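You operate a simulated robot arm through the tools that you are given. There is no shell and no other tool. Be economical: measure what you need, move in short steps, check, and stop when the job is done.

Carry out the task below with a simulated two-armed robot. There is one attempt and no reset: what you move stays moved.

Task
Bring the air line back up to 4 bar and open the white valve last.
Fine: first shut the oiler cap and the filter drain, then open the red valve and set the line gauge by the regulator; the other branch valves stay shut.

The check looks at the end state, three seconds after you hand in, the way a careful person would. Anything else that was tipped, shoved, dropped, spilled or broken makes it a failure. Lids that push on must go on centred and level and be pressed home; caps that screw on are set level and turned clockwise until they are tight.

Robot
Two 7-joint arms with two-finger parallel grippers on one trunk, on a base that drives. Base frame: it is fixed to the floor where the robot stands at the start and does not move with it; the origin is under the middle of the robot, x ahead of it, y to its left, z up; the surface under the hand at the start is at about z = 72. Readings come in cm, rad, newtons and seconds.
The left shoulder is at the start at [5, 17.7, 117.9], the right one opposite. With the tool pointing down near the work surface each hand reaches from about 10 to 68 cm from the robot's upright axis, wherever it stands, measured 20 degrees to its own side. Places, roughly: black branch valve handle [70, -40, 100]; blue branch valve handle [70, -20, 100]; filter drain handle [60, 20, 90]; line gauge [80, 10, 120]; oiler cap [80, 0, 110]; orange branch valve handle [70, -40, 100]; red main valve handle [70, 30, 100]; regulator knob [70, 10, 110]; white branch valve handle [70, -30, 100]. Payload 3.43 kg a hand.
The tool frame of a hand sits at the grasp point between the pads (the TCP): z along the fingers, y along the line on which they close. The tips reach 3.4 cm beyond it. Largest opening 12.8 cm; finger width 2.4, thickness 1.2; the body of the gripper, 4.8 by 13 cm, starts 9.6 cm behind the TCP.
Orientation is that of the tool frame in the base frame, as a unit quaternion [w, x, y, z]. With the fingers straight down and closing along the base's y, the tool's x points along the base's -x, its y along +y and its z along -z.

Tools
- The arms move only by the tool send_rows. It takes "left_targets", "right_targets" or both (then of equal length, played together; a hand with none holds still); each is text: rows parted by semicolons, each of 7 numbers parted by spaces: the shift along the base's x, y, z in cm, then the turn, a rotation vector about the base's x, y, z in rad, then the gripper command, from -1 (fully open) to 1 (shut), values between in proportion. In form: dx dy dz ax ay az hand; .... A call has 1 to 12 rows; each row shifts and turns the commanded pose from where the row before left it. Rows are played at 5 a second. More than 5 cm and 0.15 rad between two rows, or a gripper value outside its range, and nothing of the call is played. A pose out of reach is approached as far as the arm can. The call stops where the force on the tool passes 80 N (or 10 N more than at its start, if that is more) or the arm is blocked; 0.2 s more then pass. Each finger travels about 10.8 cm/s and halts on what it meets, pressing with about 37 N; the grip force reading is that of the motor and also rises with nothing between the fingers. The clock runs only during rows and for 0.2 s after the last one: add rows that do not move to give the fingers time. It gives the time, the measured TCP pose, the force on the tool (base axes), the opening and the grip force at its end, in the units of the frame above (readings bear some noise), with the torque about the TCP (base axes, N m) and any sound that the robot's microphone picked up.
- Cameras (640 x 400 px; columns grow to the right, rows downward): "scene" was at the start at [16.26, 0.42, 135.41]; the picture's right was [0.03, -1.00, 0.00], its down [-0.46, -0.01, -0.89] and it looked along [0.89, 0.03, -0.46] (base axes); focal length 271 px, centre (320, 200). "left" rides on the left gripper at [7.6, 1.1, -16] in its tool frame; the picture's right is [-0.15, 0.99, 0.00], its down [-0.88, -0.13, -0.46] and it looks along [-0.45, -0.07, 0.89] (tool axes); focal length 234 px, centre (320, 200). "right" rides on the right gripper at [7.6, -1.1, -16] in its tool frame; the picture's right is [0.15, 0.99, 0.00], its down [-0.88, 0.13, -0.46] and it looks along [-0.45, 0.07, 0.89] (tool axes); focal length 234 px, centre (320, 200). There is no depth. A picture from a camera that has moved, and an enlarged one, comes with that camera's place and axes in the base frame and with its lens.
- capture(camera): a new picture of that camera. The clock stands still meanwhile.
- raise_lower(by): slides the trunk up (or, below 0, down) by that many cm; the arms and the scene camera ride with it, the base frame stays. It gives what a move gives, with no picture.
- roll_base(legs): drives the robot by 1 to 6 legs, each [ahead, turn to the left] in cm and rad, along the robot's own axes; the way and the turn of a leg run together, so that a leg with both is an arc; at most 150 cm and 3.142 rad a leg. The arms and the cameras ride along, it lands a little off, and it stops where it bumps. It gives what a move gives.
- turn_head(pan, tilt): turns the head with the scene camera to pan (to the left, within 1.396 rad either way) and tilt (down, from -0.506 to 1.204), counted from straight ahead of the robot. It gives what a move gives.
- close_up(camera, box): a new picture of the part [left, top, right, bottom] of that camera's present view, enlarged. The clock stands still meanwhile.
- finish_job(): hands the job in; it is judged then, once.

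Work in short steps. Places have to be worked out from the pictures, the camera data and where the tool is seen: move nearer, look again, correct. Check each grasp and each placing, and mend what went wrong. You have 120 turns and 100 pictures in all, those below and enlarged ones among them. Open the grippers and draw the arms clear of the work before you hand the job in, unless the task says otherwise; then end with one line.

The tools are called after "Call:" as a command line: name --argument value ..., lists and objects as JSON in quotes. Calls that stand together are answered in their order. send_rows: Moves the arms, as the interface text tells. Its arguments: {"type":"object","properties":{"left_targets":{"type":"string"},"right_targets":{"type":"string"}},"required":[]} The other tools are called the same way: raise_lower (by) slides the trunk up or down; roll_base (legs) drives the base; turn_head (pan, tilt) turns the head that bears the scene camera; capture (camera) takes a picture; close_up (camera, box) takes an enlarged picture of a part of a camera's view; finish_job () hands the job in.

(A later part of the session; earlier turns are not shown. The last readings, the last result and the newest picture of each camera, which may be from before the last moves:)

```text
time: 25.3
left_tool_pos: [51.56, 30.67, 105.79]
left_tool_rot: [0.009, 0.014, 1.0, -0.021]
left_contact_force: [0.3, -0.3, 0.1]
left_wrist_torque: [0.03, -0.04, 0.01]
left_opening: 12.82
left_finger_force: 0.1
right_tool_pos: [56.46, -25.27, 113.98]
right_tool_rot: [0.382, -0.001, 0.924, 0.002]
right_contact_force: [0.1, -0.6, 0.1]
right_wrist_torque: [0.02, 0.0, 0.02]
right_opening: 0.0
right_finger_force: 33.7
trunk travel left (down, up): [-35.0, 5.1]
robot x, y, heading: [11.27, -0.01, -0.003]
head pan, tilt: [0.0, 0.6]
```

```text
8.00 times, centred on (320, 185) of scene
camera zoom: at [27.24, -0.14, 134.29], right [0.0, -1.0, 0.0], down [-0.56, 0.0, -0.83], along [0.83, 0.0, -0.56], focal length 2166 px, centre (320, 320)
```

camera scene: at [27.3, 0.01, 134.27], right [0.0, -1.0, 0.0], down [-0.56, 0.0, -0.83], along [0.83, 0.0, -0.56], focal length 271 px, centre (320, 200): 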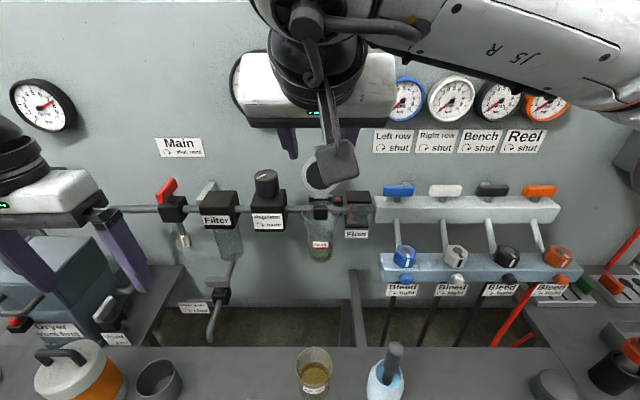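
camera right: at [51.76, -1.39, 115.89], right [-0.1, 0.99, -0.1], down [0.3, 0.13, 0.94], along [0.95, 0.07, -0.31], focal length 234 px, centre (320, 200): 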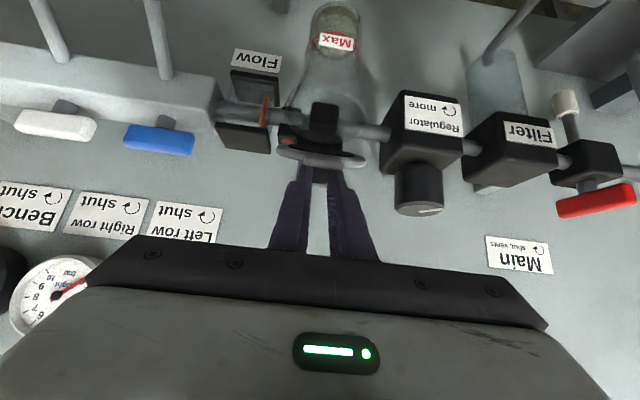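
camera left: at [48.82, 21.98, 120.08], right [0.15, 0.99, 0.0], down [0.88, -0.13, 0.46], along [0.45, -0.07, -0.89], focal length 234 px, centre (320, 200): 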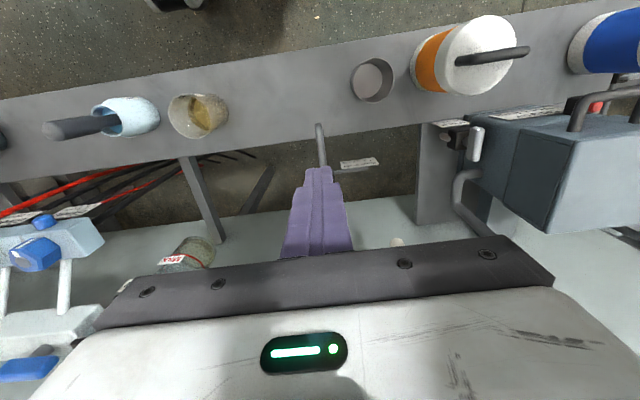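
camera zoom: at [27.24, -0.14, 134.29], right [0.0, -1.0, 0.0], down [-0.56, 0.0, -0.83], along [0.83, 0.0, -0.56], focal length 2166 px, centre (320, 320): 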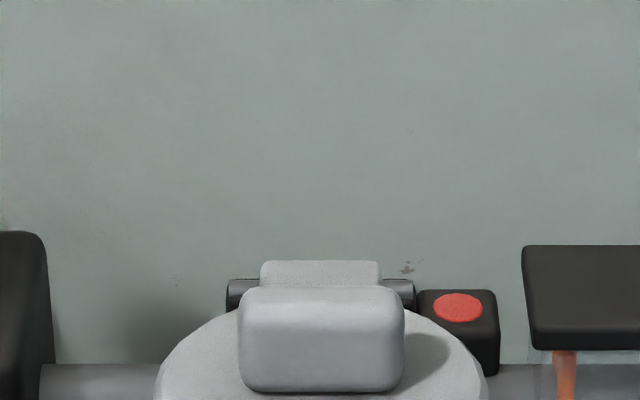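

Call:
close_up --camera "scene" --box '[280, 185, 360, 235]'

Call:
capture --camera "right"

```text
8.00 times, centred on (320, 210) of scene
camera zoom: at [27.24, -0.14, 134.29], right [0.0, -1.0, 0.0], down [-0.56, 0.0, -0.83], along [0.83, 0.0, -0.56], focal length 2166 px, centre (320, 120)
```

zoom: 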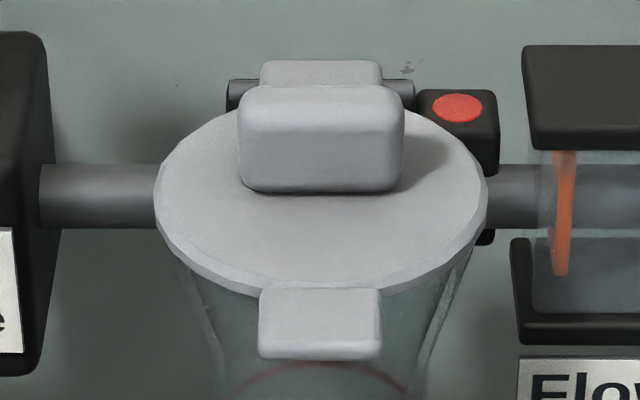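

```text
61 pictures are left
camera right: at [39.82, -26.34, 119.79], right [-0.1, 0.99, -0.1], down [0.3, 0.13, 0.95], along [0.95, 0.07, -0.31], focal length 234 px, centre (320, 200)
```

right: 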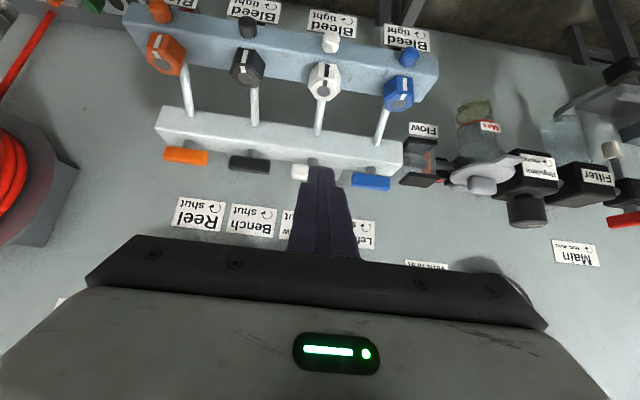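

The lid lies down level over the cup; I'll press it home vertically near the front tab. First straighten the hand and bring the closed tips above it.

Call:
send_rows --right_targets "0.5 2.5 0 0 0.13 0 1;1 2.5 0 0 0.13 0 1;1 2.5 0 0 0.13 0 1;1 2.5 0 0 0.13 0 1;1 2.5 0 0 0.13 0 1;1 2.5 0 0 0.135 0 1;1.5 2.5 0 0 0 0 1;1.5 2.5 -1 0 0 0 1;1.5 2.5 -1 0 0 0 1;1.5 2.5 -2 0 0 0 1;0.5 0 -2 0 0 0 1;0 0 0 0 0 0 1"

Call:
capture --camera "scene"

```text
time: 27.9
left_tool_pos: [51.4, 30.88, 105.98]
left_tool_rot: [0.01, 0.014, 1.0, -0.021]
left_contact_force: [0.0, 0.8, -0.8]
left_wrist_torque: [0.01, 0.02, 0.0]
left_opening: 12.78
left_finger_force: 0.1
right_tool_pos: [68.6, -0.04, 109.03]
right_tool_rot: [0.007, -0.001, 1.0, 0.002]
right_contact_force: [-0.7, 3.9, 39.4]
right_wrist_torque: [0.09, -0.3, 0.28]
right_opening: 0.0
right_finger_force: 33.2
trunk travel left (down, up): [-35.0, 5.1]
robot x, y, heading: [11.37, -0.19, -0.002]
head pan, tilt: [0.0, 0.6]
```

```text
60 pictures are left
camera scene: at [26.88, -0.01, 134.4], right [0.0, -1.0, 0.0], down [-0.56, 0.0, -0.83], along [0.83, 0.0, -0.56], focal length 271 px, centre (320, 200)
```

scene: 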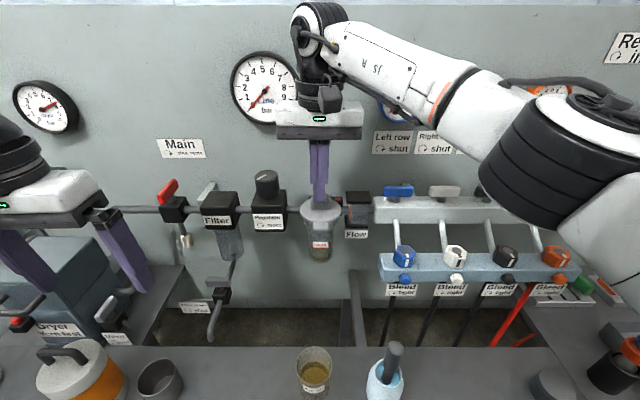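

The tips already rest on the lid's raised boss with 39 N. I press further down in small steps to push it home.

Call:
send_rows --right_targets "0.8 0 -0.5 0 0 0 1;0 0 -0.5 0 0 0 1;0 0 -0.5 0 0 0 1;0 0 0 0 0 0 1"

Call:
close_up --camera "scene" --box '[280, 185, 360, 235]'

```text
time: 28.6
left_tool_pos: [51.25, 30.63, 106.01]
left_tool_rot: [0.01, 0.015, 1.0, -0.02]
left_contact_force: [0.3, -0.4, 0.1]
left_wrist_torque: [0.02, -0.01, -0.01]
left_opening: 12.81
left_finger_force: 0.1
right_tool_pos: [68.69, -0.12, 109.11]
right_tool_rot: [0.006, -0.003, 1.0, 0.005]
right_contact_force: [-19.3, -3.7, 38.7]
right_wrist_torque: [-0.21, 0.51, -0.04]
right_opening: 0.0
right_finger_force: 33.2
trunk travel left (down, up): [-35.0, 5.1]
robot x, y, heading: [11.55, -0.14, -0.001]
head pan, tilt: [0.0, 0.6]
stopped in row 3 (right hand): the force on the tool passed its limit at 83 N (the readings are from after the stop); the commanded pose is now the measured one
```

```text
8.00 times, centred on (320, 210) of scene
camera zoom: at [26.67, -0.17, 134.31], right [-0.01, -1.0, 0.0], down [-0.56, 0.0, -0.83], along [0.83, 0.0, -0.56], focal length 2166 px, centre (320, 120)
```

zoom: 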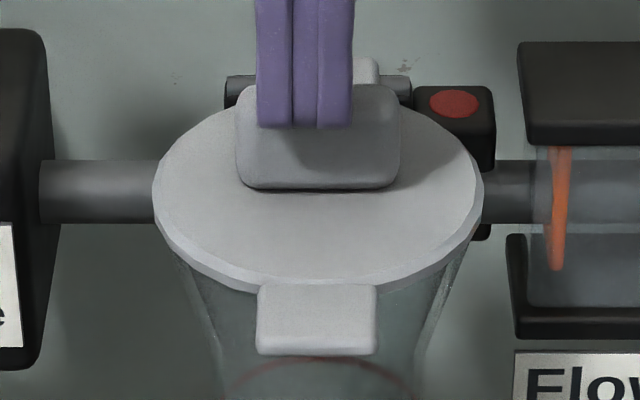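

It took 83 N without moving, so the lid is down at the boss. To make sure the front edge is home too, I press on the front of the disc.

Call:
send_rows --right_targets "0 0 2 0 0 0 1;-2 0 0 0 0 0 1;0 0 -2 0 0 0 1;0 0 -1.5 0 0 0 1;0 0 -1 0 0 0 1;0 0 -0.7 0 0 0 1;0 0 -0.7 0 0 0 1;0 0 -0.7 0 0 0 1;0 0 0 0 0 0 1"

Call:
close_up --camera "scene" --box '[280, 185, 360, 235]'

```text
time: 30.3
left_tool_pos: [51.37, 30.68, 105.99]
left_tool_rot: [0.011, 0.015, 1.0, -0.02]
left_contact_force: [-0.4, -0.3, -0.1]
left_wrist_torque: [0.0, 0.05, 0.01]
left_opening: 12.79
left_finger_force: 0.1
right_tool_pos: [67.27, -0.09, 106.41]
right_tool_rot: [0.02, -0.002, 1.0, 0.009]
right_contact_force: [-16.7, -6.3, 36.2]
right_wrist_torque: [-0.27, 0.93, 0.04]
right_opening: 0.03
right_finger_force: 33.1
trunk travel left (down, up): [-35.0, 5.1]
robot x, y, heading: [11.34, 0.01, -0.008]
head pan, tilt: [0.0, 0.6]
stopped in row 8 (right hand): the force on the tool passed its limit at 84 N (the readings are from after the stop); the commanded pose is now the measured one
```

```text
8.00 times, centred on (320, 210) of scene
camera zoom: at [26.78, -0.17, 134.29], right [-0.01, -1.0, 0.0], down [-0.56, 0.0, -0.83], along [0.83, 0.0, -0.56], focal length 2166 px, centre (320, 120)
```

zoom: 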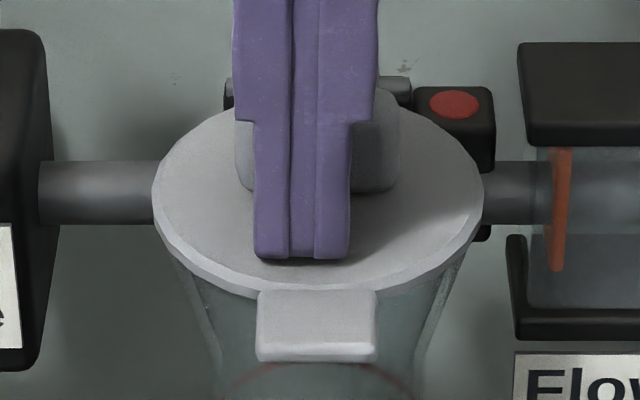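

The lid is firm at 84 N: home. I withdraw the right hand, and bring the left hand, closed, to the left of the red handle's near end (which I place at about (72, 31.5, 105)).

Call:
send_rows --right_targets "-2 0 3 0 0 0 1;-3 -3 2 0 0 0 1;-3 -4 0 0 0 0 1;-2 -4.5 0 0 0 0 1;-2 -4.5 0 0 0 0 1;-2 -4.5 0 0 0 0 1;0 -4.5 0 0 0 0 1;0 -4.5 0 0 0 0 1" --left_targets "0 1.5 3 0 0 0 1;0 1.5 3 0 0 0 1;4 1 0 0 0 0 1;4 1 0 0 0 0 1;4 1 0 0 0 0 1;4 0.3 0 0 0 0.15 1;3 0 0 0 0 0.15 1;0 0 0 0 0 0 1"

Call:
capture --camera "scene"

Call:
close_up --camera "scene" --box '[120, 150, 240, 225]'

```text
time: 32.1
left_tool_pos: [70.7, 37.0, 111.89]
left_tool_rot: [0.011, -0.135, 0.991, -0.018]
left_contact_force: [0.3, -0.8, 0.1]
left_wrist_torque: [0.01, 0.0, -0.03]
left_opening: 0.0
left_finger_force: 32.8
right_tool_pos: [54.21, -29.62, 110.86]
right_tool_rot: [0.018, -0.001, 1.0, 0.009]
right_contact_force: [-0.7, 0.1, 1.0]
right_wrist_torque: [0.01, -0.03, -0.01]
right_opening: 0.0
right_finger_force: 33.0
trunk travel left (down, up): [-35.0, 5.1]
robot x, y, heading: [11.39, -0.11, -0.004]
head pan, tilt: [0.0, 0.6]
```

```text
57 pictures are left
camera scene: at [27.2, -0.13, 134.28], right [0.0, -1.0, 0.0], down [-0.56, 0.0, -0.83], along [0.83, 0.0, -0.56], focal length 271 px, centre (320, 200)
```

scene: 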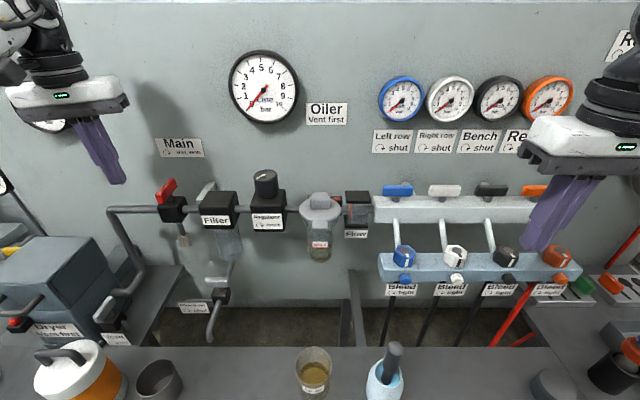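

```text
5.33 times, centred on (180, 188) of scene
camera zoom: at [27.2, -0.13, 134.28], right [0.0, -1.0, 0.0], down [-0.56, 0.0, -0.83], along [0.83, 0.0, -0.56], focal length 1444 px, centre (1067, 267)
```

zoom: 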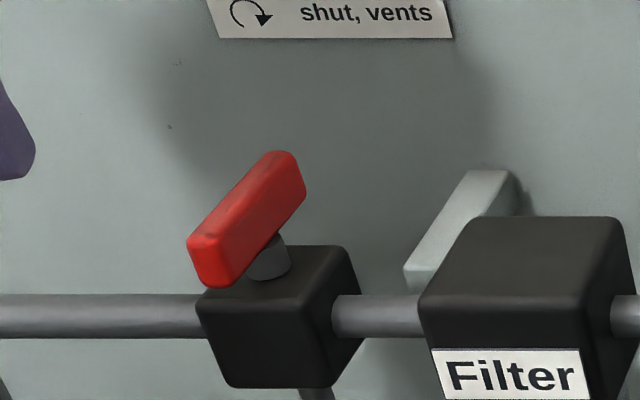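

I lower the tips beside the handle and check alignment.

Call:
send_rows --left_targets "0.5 0 -2.5 0 0 0 1;0.5 -0.7 -2.5 0 0 0 1;0 0 0 0 0 0 1"

Call:
close_up --camera "scene" --box '[120, 150, 240, 225]'

```text
time: 32.9
left_tool_pos: [71.58, 36.47, 106.89]
left_tool_rot: [0.011, -0.135, 0.991, -0.02]
left_contact_force: [0.2, -0.2, -0.3]
left_wrist_torque: [-0.05, 0.03, -0.01]
left_opening: 0.0
left_finger_force: 32.5
right_tool_pos: [54.21, -29.35, 110.9]
right_tool_rot: [0.019, -0.001, 1.0, 0.008]
right_contact_force: [0.0, 0.1, -0.4]
right_wrist_torque: [0.02, 0.02, 0.0]
right_opening: 0.0
right_finger_force: 33.0
trunk travel left (down, up): [-35.0, 5.1]
robot x, y, heading: [11.75, -0.34, -0.003]
head pan, tilt: [0.0, 0.6]
```

```text
5.33 times, centred on (180, 188) of scene
camera zoom: at [27.24, -0.08, 134.28], right [0.0, -1.0, 0.0], down [-0.56, 0.0, -0.83], along [0.83, 0.0, -0.56], focal length 1444 px, centre (1067, 267)
```

zoom: 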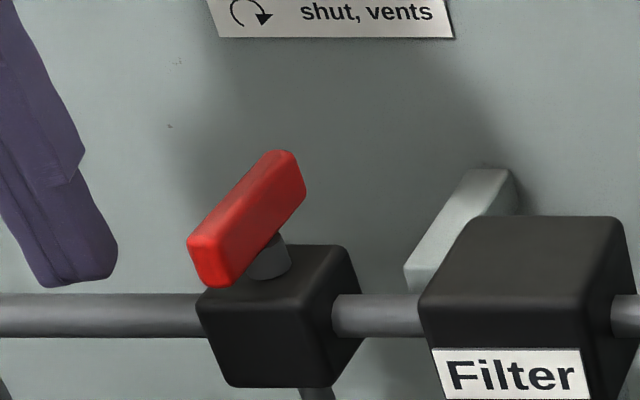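

Tip level matches the handle. I push the near end right along the arc, turning along counter-clockwise.

Call:
send_rows --left_targets "0.4 -1.4 0 0 0 0 1;0.3 -1.4 0 0 0 0 1;-0.2 -0.55 0 0 0 0.12 1;-0.2 -0.55 0 0 0 0.13 1;-0.05 -0.6 0 0 0 0.13 1;-0.05 -0.6 0 0 0 0.13 1;0.15 -0.6 0 0 0 0.13 1;0.15 -0.6 0 0 0 0.13 1;0 0 0 0 0 0 1"

Call:
close_up --camera "scene" --box '[120, 150, 240, 225]'

```text
time: 34.9
left_tool_pos: [71.63, 30.63, 106.84]
left_tool_rot: [0.015, -0.501, 0.865, -0.01]
left_contact_force: [-23.0, 18.1, 0.4]
left_wrist_torque: [0.65, 0.75, 0.36]
left_opening: 0.0
left_finger_force: 33.3
right_tool_pos: [54.03, -29.29, 111.07]
right_tool_rot: [0.019, -0.001, 1.0, 0.007]
right_contact_force: [1.1, -0.9, 0.9]
right_wrist_torque: [-0.03, -0.02, -0.04]
right_opening: 0.01
right_finger_force: 32.6
trunk travel left (down, up): [-35.0, 5.1]
robot x, y, heading: [11.08, -0.04, 0.0]
head pan, tilt: [0.0, 0.6]
```

```text
5.33 times, centred on (180, 188) of scene
camera zoom: at [26.96, 0.21, 134.31], right [0.0, -1.0, 0.0], down [-0.56, 0.0, -0.83], along [0.83, 0.0, -0.56], focal length 1444 px, centre (1067, 267)
```

zoom: 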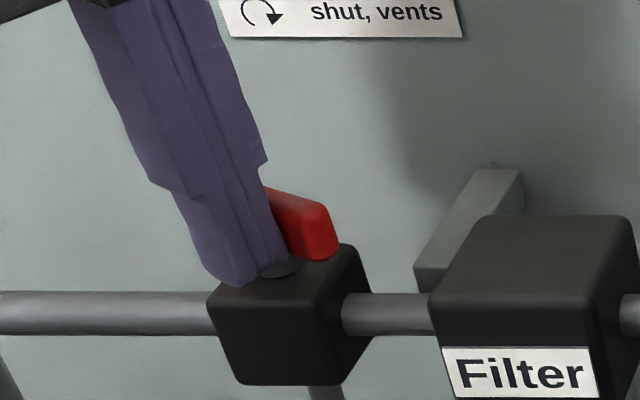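

The handle is about two-thirds round. I continue toward its right end and then push to the wall side until it stops.

Call:
send_rows --left_targets "0 -0.7 0 0 0 0 1;0.2 -0.7 0 0 0 0.1 1;0.5 -0.6 0 0 0 0.1 1;0.6 -0.3 0 0 0 0.1 1;0.6 0 0 0 0 0 1;0.5 0 0 0 0 0 1;0 0 0 0 0 0 1"

Call:
close_up --camera "scene" --box '[120, 150, 240, 225]'

```text
time: 36.5
left_tool_pos: [71.95, 29.21, 106.97]
left_tool_rot: [-0.004, -0.626, 0.78, 0.022]
left_contact_force: [-71.0, 28.8, -11.2]
left_wrist_torque: [0.14, 0.8, 0.92]
left_opening: 0.01
left_finger_force: 33.1
right_tool_pos: [53.53, -29.06, 111.44]
right_tool_rot: [0.022, -0.001, 1.0, 0.006]
right_contact_force: [0.5, -0.5, -0.3]
right_wrist_torque: [-0.03, -0.01, -0.03]
right_opening: 0.0
right_finger_force: 33.0
trunk travel left (down, up): [-35.0, 5.1]
robot x, y, heading: [11.31, -0.04, -0.002]
head pan, tilt: [0.0, 0.6]
```

```text
5.33 times, centred on (180, 188) of scene
camera zoom: at [26.44, 0.37, 134.38], right [0.0, -1.0, 0.0], down [-0.56, 0.0, -0.83], along [0.83, -0.01, -0.56], focal length 1444 px, centre (1067, 267)
```

zoom: 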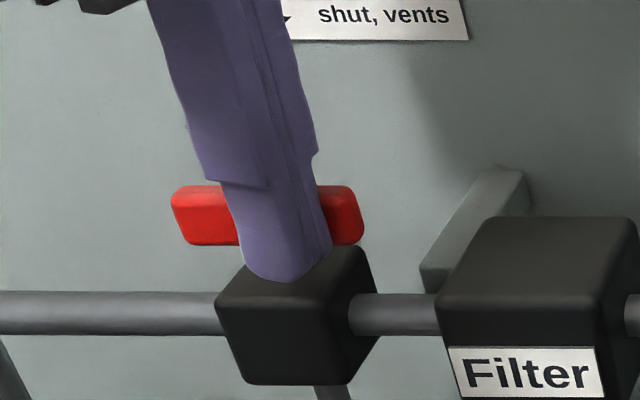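

The red handle lies along the pipe and is on its stop (71 N). I back the finger off and look at the panel and gauge.

Call:
send_rows --left_targets "-3 0 0 0 0 0 1;-3 0.5 3 0 0 -0.14 1;-3 1 3 0 0 -0.14 1;-2 2 3 0 0 -0.14 1;0 2 1 0 0 -0.14 1;0 3 0 0 0 -0.14 1;0 3 0 0 0 -0.14 1;0 3 0 0 0 -0.14 1;0 2 0 0 0 -0.14 1;0 0 0 0 0 -0.14 0"

Call:
capture --camera "scene"

Call:
close_up --camera "scene" --box '[140, 40, 300, 140]'

Call:
close_up --camera "scene" --box '[140, 160, 300, 260]'

```text
time: 38.7
left_tool_pos: [63.4, 44.19, 116.68]
left_tool_rot: [0.01, -0.039, 0.999, -0.02]
left_contact_force: [-0.8, -0.1, 0.2]
left_wrist_torque: [0.04, 0.01, 0.03]
left_opening: 6.38
left_finger_force: 0.1
right_tool_pos: [54.28, -29.41, 110.91]
right_tool_rot: [0.017, -0.001, 1.0, 0.007]
right_contact_force: [-0.4, -0.1, -1.2]
right_wrist_torque: [0.01, 0.0, 0.0]
right_opening: 0.01
right_finger_force: 33.1
trunk travel left (down, up): [-35.0, 5.1]
robot x, y, heading: [11.06, -0.15, -0.008]
head pan, tilt: [0.0, 0.6]
```

```text
52 pictures are left
camera scene: at [27.26, -0.08, 134.27], right [0.0, -1.0, 0.0], down [-0.56, 0.0, -0.83], along [0.83, 0.0, -0.56], focal length 271 px, centre (320, 200)
```

scene: 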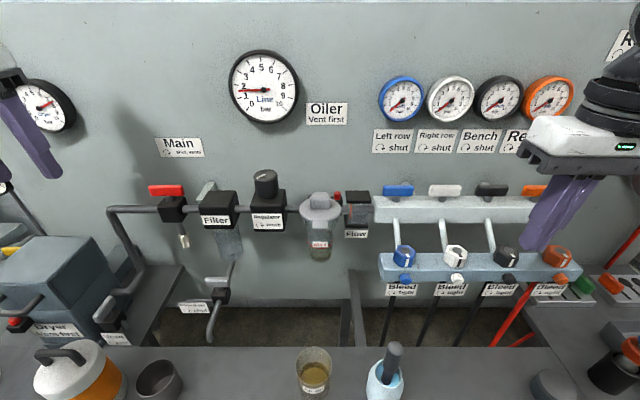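

```text
4.00 times, centred on (220, 90) of scene
camera zoom: at [27.26, -0.08, 134.27], right [0.0, -1.0, 0.0], down [-0.56, 0.0, -0.83], along [0.83, 0.0, -0.56], focal length 1083 px, centre (720, 640)
```

zoom: 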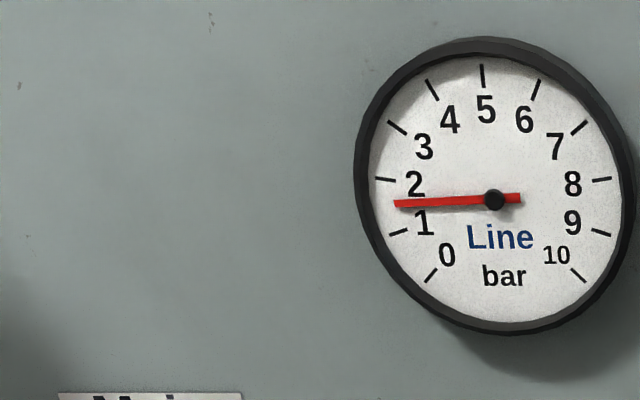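

```text
4.00 times, centred on (220, 210) of scene
camera zoom: at [27.26, -0.08, 134.27], right [0.0, -1.0, 0.0], down [-0.56, 0.0, -0.83], along [0.83, 0.0, -0.56], focal length 1083 px, centre (720, 160)
```

zoom: 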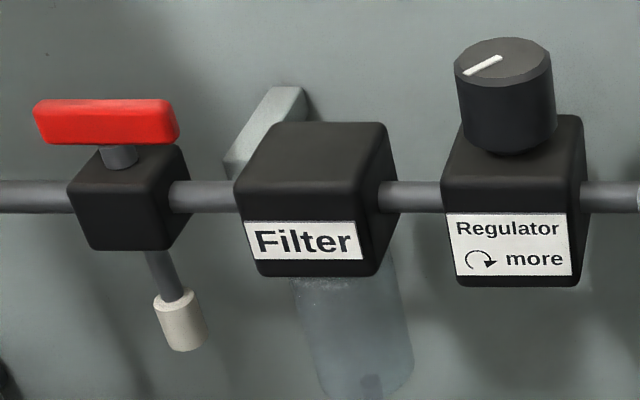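

Main is open and the line reads about 1.55 bar. I bring the left hand, leaned back 20° and turned +0.6 rad, above the regulator knob (≈(74,10.4,108.3)), ready for a clockwise stroke.

Call:
send_rows --left_targets "0 -3.7 1 0 0 0.13 -0.25;0 -3.7 1 0 0 0.13 -0.25;0 -3.7 0 0 0 0.13 -0.25;0 -3.7 0 0 0 0.13 -0.25;1 -3.7 0 0 -0.12 0 -0.25;1 -3.8 0 0 -0.12 0 -0.25;1 -3.8 0 0 -0.11 0 -0.25;2 -3.8 0 0 0 0 -0.25;1 -3.8 0 0 0 0 -0.25;1 0 -1 0 0 0 -0.25;0 0 0 0 0 0 -0.25"

Call:
capture --camera "scene"

Call:
capture --camera "left"

```text
time: 41.1
left_tool_pos: [70.52, 10.73, 117.89]
left_tool_rot: [0.18, -0.289, 0.938, -0.068]
left_contact_force: [-0.1, -0.1, 0.1]
left_wrist_torque: [0.01, -0.02, -0.06]
left_opening: 8.02
left_finger_force: 0.1
right_tool_pos: [54.22, -29.42, 110.88]
right_tool_rot: [0.018, 0.0, 1.0, 0.009]
right_contact_force: [0.1, 0.3, 0.1]
right_wrist_torque: [-0.03, -0.03, -0.04]
right_opening: 0.0
right_finger_force: 33.3
trunk travel left (down, up): [-35.0, 5.1]
robot x, y, heading: [11.42, -0.03, -0.003]
head pan, tilt: [0.0, 0.6]
```

```text
49 pictures are left
camera scene: at [27.24, -0.1, 134.28], right [0.0, -1.0, 0.0], down [-0.56, 0.0, -0.83], along [0.83, 0.0, -0.56], focal length 271 px, centre (320, 200)
```

scene: 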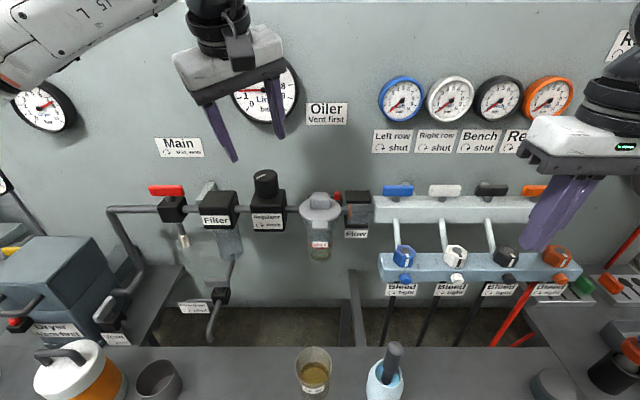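

```text
48 pictures are left
camera left: at [58.03, 7.61, 130.21], right [-0.4, 0.9, -0.19], down [0.57, 0.4, 0.71], along [0.72, 0.18, -0.67], focal length 234 px, centre (320, 200)
```

left: 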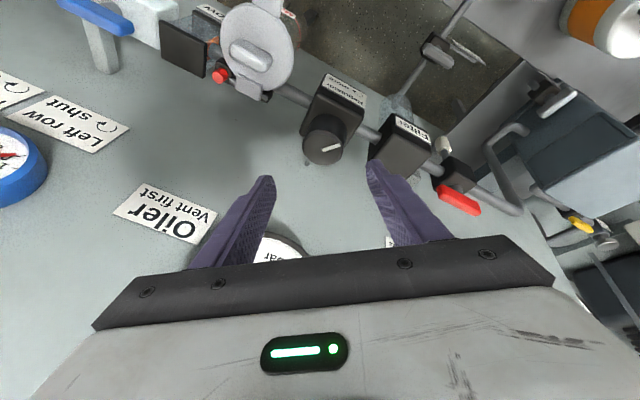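

Knob position is confirmed by the wrist view at (73.9,10.4). I level the closing axis, descend around the knob, and look before closing.

Call:
send_rows --left_targets "0 -0.5 0 0.12 0.03 0 -0.25;0 -0.5 0 0.11 0.03 0 -0.25;0.5 0 -2.2 0 0 0 -0.25;0.7 0.1 -2.1 0 0 0 -0.25;0.8 0.1 -2.1 0 0 0 -0.25;0.8 0.1 -2.1 0 0 0 -0.25;0 0 0 0 0 0 -0.25"

Call:
close_up --camera "scene" --box '[200, 130, 320, 205]'

Call:
capture --camera "left"

```text
time: 42.7
left_tool_pos: [73.36, 9.96, 109.37]
left_tool_rot: [0.184, -0.268, 0.945, 0.047]
left_contact_force: [0.8, 1.0, -1.1]
left_wrist_torque: [-0.01, -0.01, 0.01]
left_opening: 8.01
left_finger_force: 0.0
right_tool_pos: [54.18, -29.42, 110.87]
right_tool_rot: [0.019, -0.001, 1.0, 0.008]
right_contact_force: [0.4, 1.1, -0.9]
right_wrist_torque: [0.04, 0.01, 0.01]
right_opening: 0.0
right_finger_force: 33.6
trunk travel left (down, up): [-35.0, 5.1]
robot x, y, heading: [11.02, 0.18, -0.004]
head pan, tilt: [0.0, 0.6]
```

```text
5.33 times, centred on (260, 168) of scene
camera zoom: at [27.24, -0.07, 134.28], right [0.0, -1.0, 0.0], down [-0.56, 0.0, -0.83], along [0.83, 0.0, -0.56], focal length 1444 px, centre (640, 373)
```

zoom: 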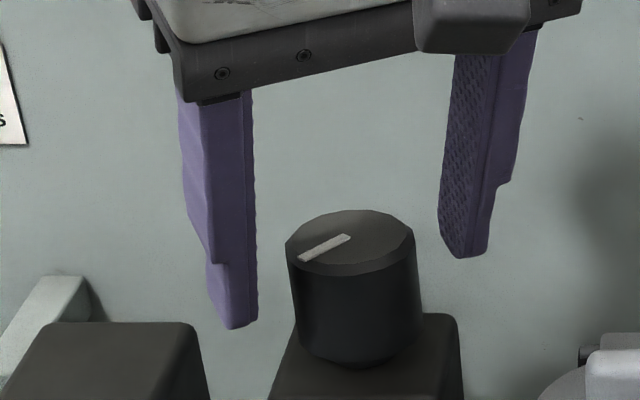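

```text
46 pictures are left
camera left: at [61.61, 4.15, 121.42], right [-0.4, 0.91, 0.05], down [0.62, 0.23, 0.75], along [0.68, 0.33, -0.66], focal length 234 px, centre (320, 200)
```

left: 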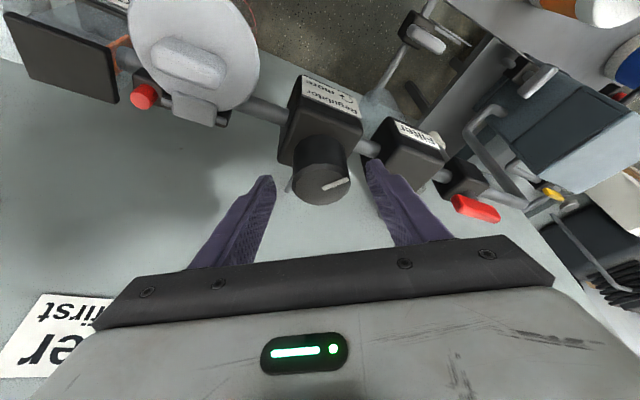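

Fingers straddle the knob, centred. I sink 0.5 cm more and close.

Call:
send_rows --left_targets "0.15 0.1 -0.5 0 0 0 -0.25;0 0 0 0 0 0 0.3;0 0 0 0 0 0 0.7;0 0 0 0 0 0 1;0 0 0 0 0 0 1"

Call:
close_up --camera "scene" --box '[200, 130, 320, 205]'

```text
time: 43.9
left_tool_pos: [73.35, 10.1, 108.93]
left_tool_rot: [0.184, -0.267, 0.945, 0.049]
left_contact_force: [-4.9, 5.7, -0.8]
left_wrist_torque: [1.31, 0.85, 0.03]
left_opening: 4.74
left_finger_force: 44.8
right_tool_pos: [54.16, -29.41, 110.95]
right_tool_rot: [0.018, -0.002, 1.0, 0.008]
right_contact_force: [-0.2, -1.0, 0.3]
right_wrist_torque: [0.03, -0.02, 0.02]
right_opening: 0.0
right_finger_force: 33.3
trunk travel left (down, up): [-35.0, 5.1]
robot x, y, heading: [11.2, -0.13, -0.008]
head pan, tilt: [0.0, 0.6]
```

```text
5.33 times, centred on (260, 168) of scene
camera zoom: at [27.22, 0.0, 134.28], right [0.0, -1.0, 0.0], down [-0.56, 0.0, -0.83], along [0.83, 0.0, -0.56], focal length 1444 px, centre (640, 373)
```

zoom: 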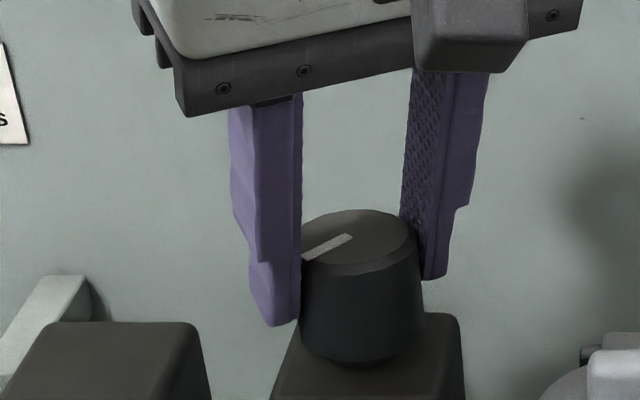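

Knob held (opening 4.74). I turn clockwise 0.5 rad about its axis and check the mark and gauge.

Call:
send_rows --left_targets "-0.02 0.07 0 0 0 -0.125 1;-0.02 0.07 0 0 0 -0.125 1;-0.02 0.07 0 0 0 -0.125 1;-0.02 0.07 0 0 0 -0.125 1;0 0 0 0 0 0 1"

Call:
capture --camera "scene"

Call:
close_up --camera "scene" --box '[200, 50, 320, 205]'

```text
time: 45.1
left_tool_pos: [73.46, 10.27, 108.87]
left_tool_rot: [0.191, -0.025, 0.981, 0.001]
left_contact_force: [0.0, 3.3, 2.8]
left_wrist_torque: [1.59, 0.96, 0.03]
left_opening: 4.78
left_finger_force: 44.7
right_tool_pos: [54.32, -29.44, 110.97]
right_tool_rot: [0.018, -0.001, 1.0, 0.007]
right_contact_force: [0.0, 0.4, -0.1]
right_wrist_torque: [0.01, -0.02, 0.01]
right_opening: 0.0
right_finger_force: 33.2
trunk travel left (down, up): [-35.0, 5.1]
robot x, y, heading: [11.39, 0.01, -0.001]
head pan, tilt: [0.0, 0.6]
```

```text
44 pictures are left
camera scene: at [27.25, -0.06, 134.28], right [0.0, -1.0, 0.0], down [-0.56, 0.0, -0.83], along [0.83, 0.0, -0.56], focal length 271 px, centre (320, 200)
```

scene: 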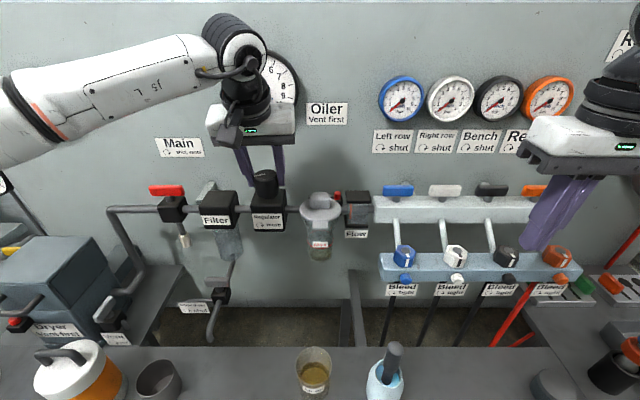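

```text
2.58 times, centred on (260, 128) of scene
camera zoom: at [27.25, -0.06, 134.28], right [0.0, -1.0, 0.0], down [-0.56, 0.0, -0.83], along [0.83, 0.0, -0.56], focal length 699 px, centre (475, 387)
```

zoom: 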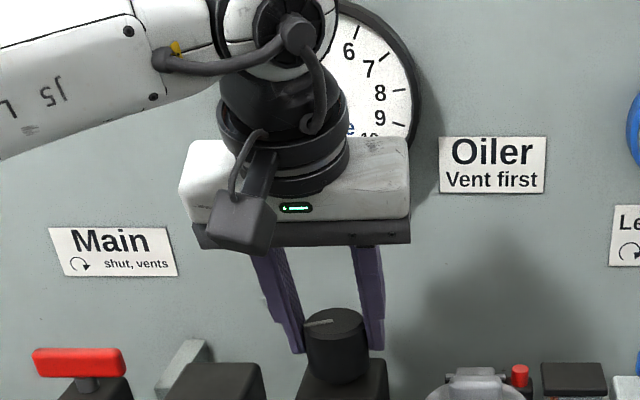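

The knob mark turned with the hand but the gauge is hidden behind the wrist. I set up the right hand's camera to watch the gauge from the right.

Call:
send_rows --right_targets "0 0 3 0 -0.14 0 1;0 0 3 0 -0.14 0 1;0 0 3 0 -0.14 0 1;1 0.7 2 0 -0.14 0 1;1 0.7 2 0 -0.14 0 1;1 0.7 2 0 -0.14 0 1;1 0.7 1 0 -0.14 0 1;1 0.7 1 0 -0.14 0 1;1 1 0 0 0 0.125 1;1 1 0 0 0 0.125 1;1 1 0 0 0 0.125 1;2 1 0 0 0 0.125 1"

Call:
capture --camera "right"

```text
time: 47.7
left_tool_pos: [73.48, 10.31, 108.82]
left_tool_rot: [0.191, -0.026, 0.981, 0.001]
left_contact_force: [5.7, 3.9, 7.3]
left_wrist_torque: [1.14, 0.01, 0.0]
left_opening: 4.76
left_finger_force: 45.1
right_tool_pos: [63.82, -21.94, 127.74]
right_tool_rot: [0.529, -0.213, 0.809, 0.142]
right_contact_force: [-0.3, 0.5, 0.2]
right_wrist_torque: [0.02, -0.01, -0.03]
right_opening: 0.0
right_finger_force: 33.2
trunk travel left (down, up): [-35.0, 5.1]
robot x, y, heading: [11.28, -0.48, -0.005]
head pan, tilt: [0.0, 0.6]
```

```text
42 pictures are left
camera right: at [49.05, -31.7, 127.18], right [-0.54, 0.83, -0.13], down [-0.12, 0.08, 0.99], along [0.83, 0.55, 0.05], focal length 234 px, centre (320, 200)
```

right: 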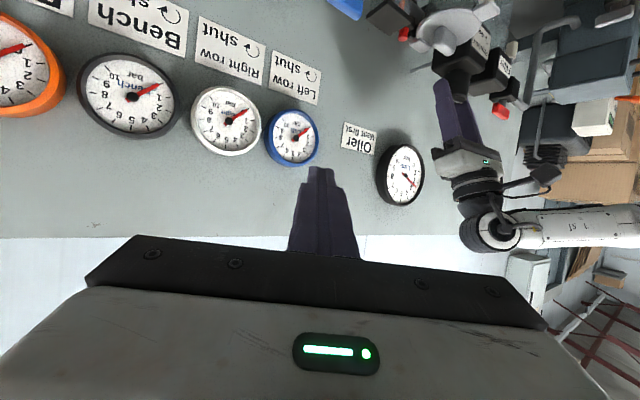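

The gauge is fully visible to the right camera. I enlarge it.

Call:
close_up --camera "right" --box '[350, 140, 450, 210]'

```text
5.71 times, centred on (400, 175) of right
camera zoom: at [49.05, -31.7, 127.18], right [-0.54, 0.83, -0.13], down [-0.12, 0.08, 0.99], along [0.83, 0.55, 0.05], focal length 1338 px, centre (-137, 343)
```

zoom: 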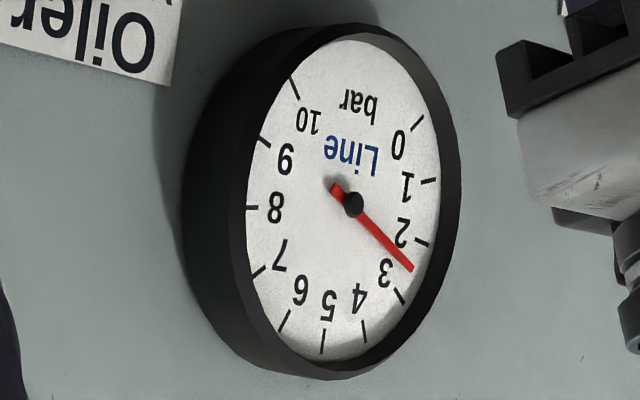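

It reads about 2.5 bar after 0.5 rad, so roughly 2 bar per rad. I turn 0.5 rad more.

Call:
send_rows --left_targets "0 0.06 0 0 0 -0.125 1;0 0.06 0 0 0 -0.125 1;0 0.06 0 0 0 -0.125 1;0 0.06 0 0 0 -0.125 1;0 0 0 0 0 0 1;0 0 0 0 0 0 1;0 0 0 0 0 0 1"

Call:
close_up --camera "right" --box '[350, 140, 450, 210]'

```text
time: 49.3
left_tool_pos: [73.47, 10.42, 108.89]
left_tool_rot: [0.186, 0.218, 0.957, -0.048]
left_contact_force: [3.8, 0.3, 10.0]
left_wrist_torque: [0.89, -0.53, -0.02]
left_opening: 4.76
left_finger_force: 45.1
right_tool_pos: [63.84, -22.03, 127.67]
right_tool_rot: [0.529, -0.213, 0.809, 0.142]
right_contact_force: [0.8, -0.1, 1.1]
right_wrist_torque: [-0.01, -0.02, -0.01]
right_opening: 0.0
right_finger_force: 32.9
trunk travel left (down, up): [-35.0, 5.1]
robot x, y, heading: [11.19, 0.12, -0.006]
head pan, tilt: [0.0, 0.6]
```

```text
5.71 times, centred on (400, 175) of right
camera zoom: at [48.95, -31.74, 127.18], right [-0.54, 0.83, -0.13], down [-0.12, 0.08, 0.99], along [0.83, 0.55, 0.06], focal length 1338 px, centre (-137, 343)
```

zoom: 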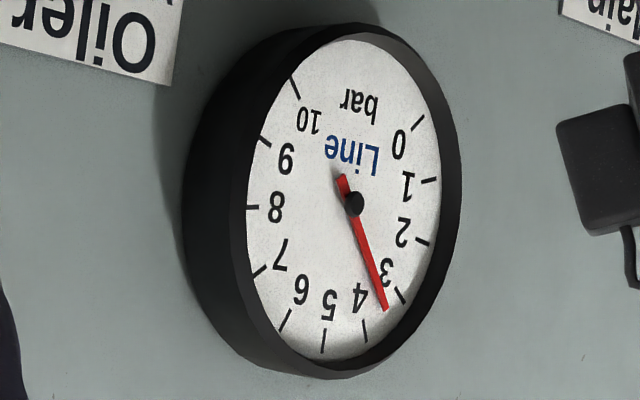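

About 3.48 bar. I turn another 0.26 rad.

Call:
send_rows --left_targets "0.03 0.06 0 0 0 -0.13 1;0.03 0.06 0 0 0 -0.13 1;0 0 0 0 0 0 1;0 0 0 0 0 0 1;0 0 0 0 0 0 1"

Call:
close_up --camera "right" --box '[350, 140, 450, 210]'

```text
time: 50.5
left_tool_pos: [73.39, 10.45, 108.87]
left_tool_rot: [0.181, 0.311, 0.931, -0.064]
left_contact_force: [5.8, -3.1, 11.5]
left_wrist_torque: [0.39, -1.11, -0.02]
left_opening: 4.76
left_finger_force: 45.6
left hand out of reach, approached as far as the arm can: row 2
right_tool_pos: [63.87, -22.15, 127.72]
right_tool_rot: [0.527, -0.213, 0.81, 0.142]
right_contact_force: [-0.2, 0.0, 0.1]
right_wrist_torque: [0.01, -0.04, 0.0]
right_opening: 0.01
right_finger_force: 32.5
trunk travel left (down, up): [-35.0, 5.1]
robot x, y, heading: [11.37, 0.17, -0.008]
head pan, tilt: [0.0, 0.6]
```

```text
5.71 times, centred on (400, 175) of right
camera zoom: at [48.96, -31.77, 127.17], right [-0.54, 0.83, -0.13], down [-0.12, 0.08, 0.99], along [0.83, 0.55, 0.06], focal length 1338 px, centre (-137, 343)
```

zoom: 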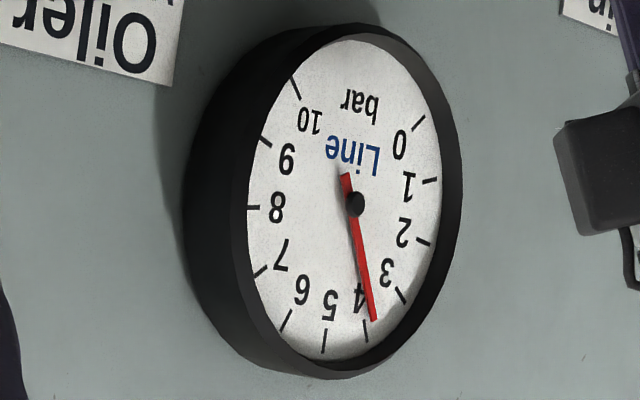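

About 3.8 bar, and the arm is at its turning limit. I release, turn the open hand back 0.5 rad, and regrip.

Call:
send_rows --left_targets "0 0 0 0 0 0 0;0 0 0 0 0 0 -0.2;0 -0.05 0 0 0 0.125 -0.2;0 -0.05 0 0 0 0.125 -0.2;0 -0.06 0 0 0 0.125 -0.2;0 -0.06 0 0 0 0.125 -0.2;0 0 0 0 0 0 0.3;0 0 0 0 0 0 1;0 0 0 0 0 0 1;0 0 0 0 0 0 1"

Call:
close_up --camera "right" --box '[350, 140, 450, 210]'

```text
time: 52.7
left_tool_pos: [73.43, 10.34, 108.77]
left_tool_rot: [0.189, 0.07, 0.979, -0.017]
left_contact_force: [0.1, -3.3, -3.1]
left_wrist_torque: [0.87, -0.43, -0.01]
left_opening: 4.72
left_finger_force: 44.6
right_tool_pos: [63.9, -22.11, 127.57]
right_tool_rot: [0.527, -0.212, 0.811, 0.141]
right_contact_force: [0.3, -0.8, 0.1]
right_wrist_torque: [0.0, -0.03, -0.02]
right_opening: 0.0
right_finger_force: 32.7
trunk travel left (down, up): [-35.0, 5.1]
robot x, y, heading: [11.18, -0.16, -0.005]
head pan, tilt: [0.0, 0.6]
```

```text
5.71 times, centred on (400, 175) of right
camera zoom: at [49.03, -31.75, 127.14], right [-0.54, 0.83, -0.13], down [-0.12, 0.08, 0.99], along [0.83, 0.55, 0.05], focal length 1338 px, centre (-137, 343)
```

zoom: 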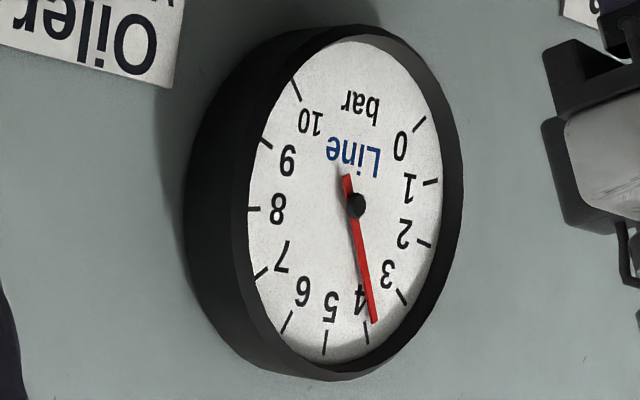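

Still ≈3.8. I turn a further 0.10 rad.

Call:
send_rows --left_targets "0 0.03 0 0 0 -0.1 1;0 0 0 0 0 0 1;0 0 0 0 0 0 1;0 0 0 0 0 0 1"

Call:
close_up --camera "right" --box '[375, 145, 435, 205]'

```text
time: 53.7
left_tool_pos: [73.55, 10.4, 108.88]
left_tool_rot: [0.188, 0.119, 0.975, -0.026]
left_contact_force: [0.4, -2.8, 0.0]
left_wrist_torque: [1.71, 0.0, 0.0]
left_opening: 4.75
left_finger_force: 45.1
right_tool_pos: [63.84, -22.16, 127.62]
right_tool_rot: [0.527, -0.212, 0.81, 0.142]
right_contact_force: [-0.4, -0.2, -0.1]
right_wrist_torque: [0.01, 0.02, 0.01]
right_opening: 0.0
right_finger_force: 33.0
trunk travel left (down, up): [-35.0, 5.1]
robot x, y, heading: [11.35, -0.43, 0.0]
head pan, tilt: [0.0, 0.6]
```

```text
6.67 times, centred on (405, 175) of right
camera zoom: at [49.03, -31.77, 127.14], right [-0.54, 0.83, -0.13], down [-0.12, 0.08, 0.99], along [0.83, 0.55, 0.05], focal length 1561 px, centre (-247, 367)
```

zoom: 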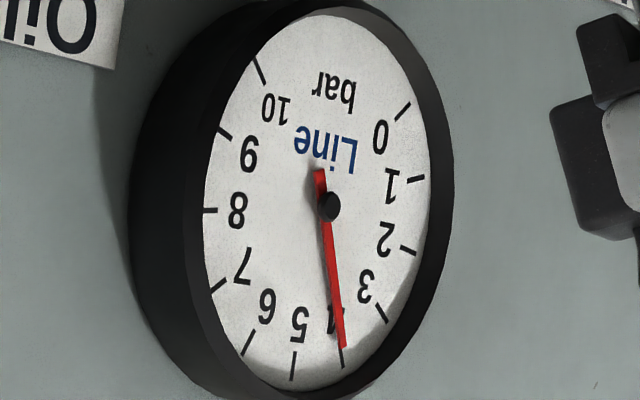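

It looks right on 4. I release the knob, draw the left hand back up and left, and read the gauge head-on with the scene camera.

Call:
send_rows --left_targets "0 0 0 0 0 0 0;0 0 0 0 0 0 -0.2;-0.7 0 2 0 0 0 -0.2;-1 0 3 0 0 0 -0.2;-2 2 3 0 0 0 -0.2;-2 4 2 0 0.1 0 -0.2;-1 4.5 0 0 0.1 0 -0.2;-1 4.5 0 0 0.1 0 -0.2;-1 4.5 0 0 0 0 -0.2;-1 4.5 0 0 0 0 -0.2;0 4.5 0 0 0 0 -0.2"

Call:
capture --camera "scene"

Call:
close_up --camera "scene" --box '[214, 40, 314, 135]'

```text
time: 56.1
left_tool_pos: [62.84, 37.88, 118.53]
left_tool_rot: [0.04, 0.113, 0.992, -0.044]
left_contact_force: [-0.8, -0.1, 0.8]
left_wrist_torque: [0.0, -0.04, 0.0]
left_opening: 7.68
left_finger_force: 0.0
left hand out of reach, approached as far as the arm can: row 11
right_tool_pos: [63.82, -22.0, 127.8]
right_tool_rot: [0.528, -0.212, 0.811, 0.14]
right_contact_force: [0.1, 0.6, 1.0]
right_wrist_torque: [0.0, 0.04, 0.0]
right_opening: 0.01
right_finger_force: 33.3
trunk travel left (down, up): [-35.0, 5.1]
robot x, y, heading: [11.28, -0.11, -0.009]
head pan, tilt: [0.0, 0.6]
```

```text
36 pictures are left
camera scene: at [27.21, 0.0, 134.28], right [0.0, -1.0, 0.0], down [-0.56, 0.0, -0.83], along [0.83, 0.0, -0.56], focal length 271 px, centre (320, 200)
```

scene: 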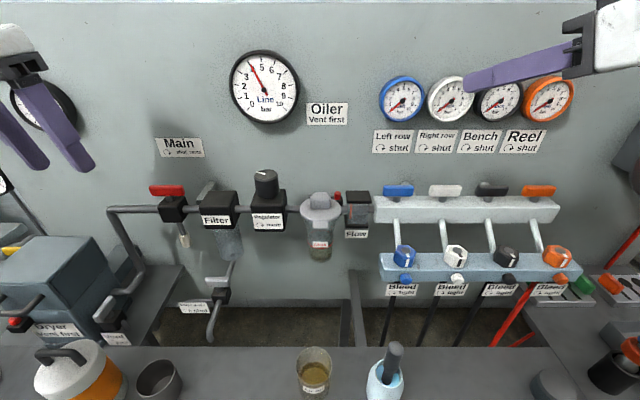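

```text
4.21 times, centred on (264, 88) of scene
camera zoom: at [27.21, 0.0, 134.28], right [0.0, -1.0, 0.0], down [-0.56, 0.0, -0.83], along [0.83, 0.0, -0.56], focal length 1140 px, centre (556, 674)
```

zoom: 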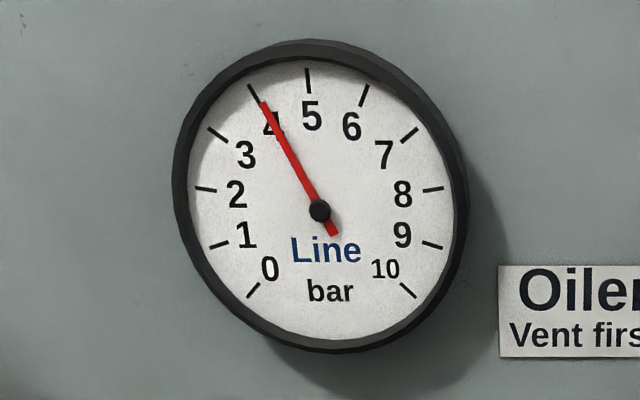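

Reads about 4.0–4.1. I take a tighter close-up to judge it precisely.

Call:
close_up --camera "scene" --box '[240, 55, 288, 85]'

Call:
close_up --camera "scene" --box '[228, 50, 302, 124]'

```text
13.33 times, centred on (264, 70) of scene
camera zoom: at [27.21, 0.0, 134.28], right [0.0, -1.0, 0.0], down [-0.56, 0.0, -0.83], along [0.83, 0.0, -0.56], focal length 3609 px, centre (1067, 1933)
```

zoom: 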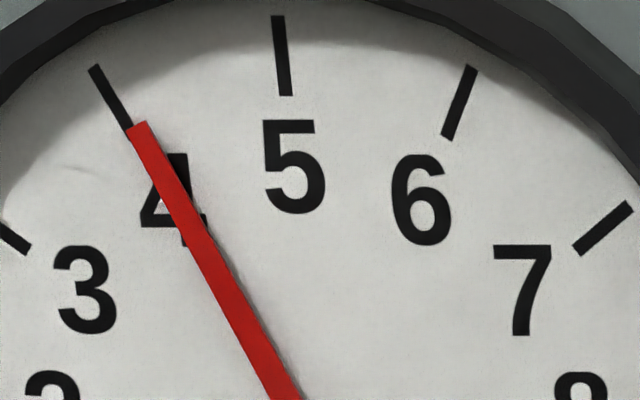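

```text
5.41 times, centred on (265, 87) of scene
camera zoom: at [27.21, 0.0, 134.28], right [0.0, -1.0, 0.0], down [-0.56, 0.0, -0.83], along [0.83, 0.0, -0.56], focal length 1463 px, centre (617, 811)
```

zoom: 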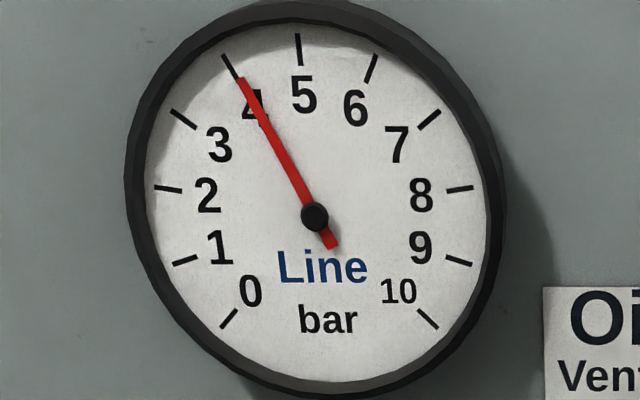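

Needle is parallel to the 4 tick (≈4.04 bar). Now the white valve: I put its handle centre near (74.2,−25.7,104.5). I first straighten the right hand to tool-down at a stand-off.

Call:
send_rows --right_targets "-2 -1 0 0 0 -0.125 1;-2 -1 0 0 0 -0.125 1;-1 -1 0 0 0 -0.125 1;-1 -1 0 0 0 -0.125 1;0 -1 -1 0 0.14 0 1;0 -1 -1 0 0.14 0 1;0 -0.5 -1 0 0.14 0 1;0 0 -1 0 0.14 0 1;0 0 -1 0 0.14 0 1;0 0 -1 0 0.14 0 1;0 0 -1 0 0.14 0 1;0 0 -1 0 0.14 0 1"

Call:
send_rows --right_targets "2.5 0 -2 0 0 0.15 1;2.5 0 -2 0 0 0.15 1;2 0 -2 0 0 0 1;2 0 0 0 0 0 1;0 0 0 0 0 0 1"

Call:
capture --camera "scene"

```text
time: 58.7
left_tool_pos: [62.95, 37.74, 118.54]
left_tool_rot: [0.04, 0.111, 0.992, -0.043]
left_contact_force: [0.0, 0.6, -0.6]
left_wrist_torque: [0.02, -0.03, 0.04]
left_opening: 7.7
left_finger_force: 0.1
right_tool_pos: [57.76, -28.51, 119.62]
right_tool_rot: [0.017, -0.001, 1.0, 0.008]
right_contact_force: [-0.3, -0.7, 0.2]
right_wrist_torque: [-0.06, -0.03, 0.02]
right_opening: 0.01
right_finger_force: 32.9
trunk travel left (down, up): [-35.0, 5.1]
robot x, y, heading: [11.2, -0.36, -0.001]
head pan, tilt: [0.0, 0.6]
```

```text
time: 59.9
left_tool_pos: [62.91, 37.81, 118.49]
left_tool_rot: [0.04, 0.113, 0.992, -0.044]
left_contact_force: [-0.7, 0.4, 0.3]
left_wrist_torque: [-0.01, -0.01, -0.04]
left_opening: 7.67
left_finger_force: 0.0
right_tool_pos: [66.84, -28.58, 113.59]
right_tool_rot: [0.016, -0.15, 0.988, 0.01]
right_contact_force: [0.7, -0.3, -0.6]
right_wrist_torque: [0.01, -0.01, -0.03]
right_opening: 0.0
right_finger_force: 32.8
trunk travel left (down, up): [-35.0, 5.1]
robot x, y, heading: [11.56, -0.3, -0.007]
head pan, tilt: [0.0, 0.6]
```

```text
32 pictures are left
camera scene: at [27.25, -0.1, 134.27], right [0.0, -1.0, 0.0], down [-0.56, 0.0, -0.83], along [0.83, 0.0, -0.56], focal length 271 px, centre (320, 200)
```

scene: 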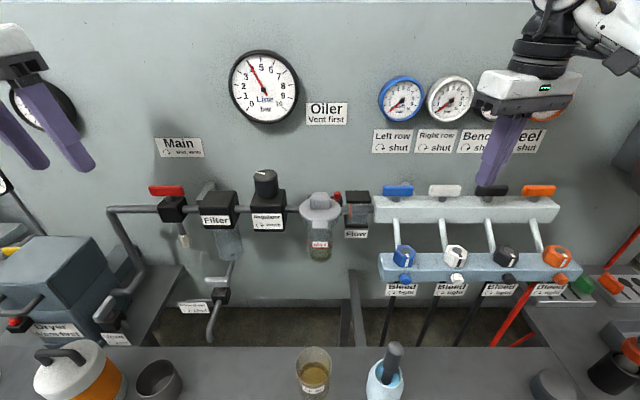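

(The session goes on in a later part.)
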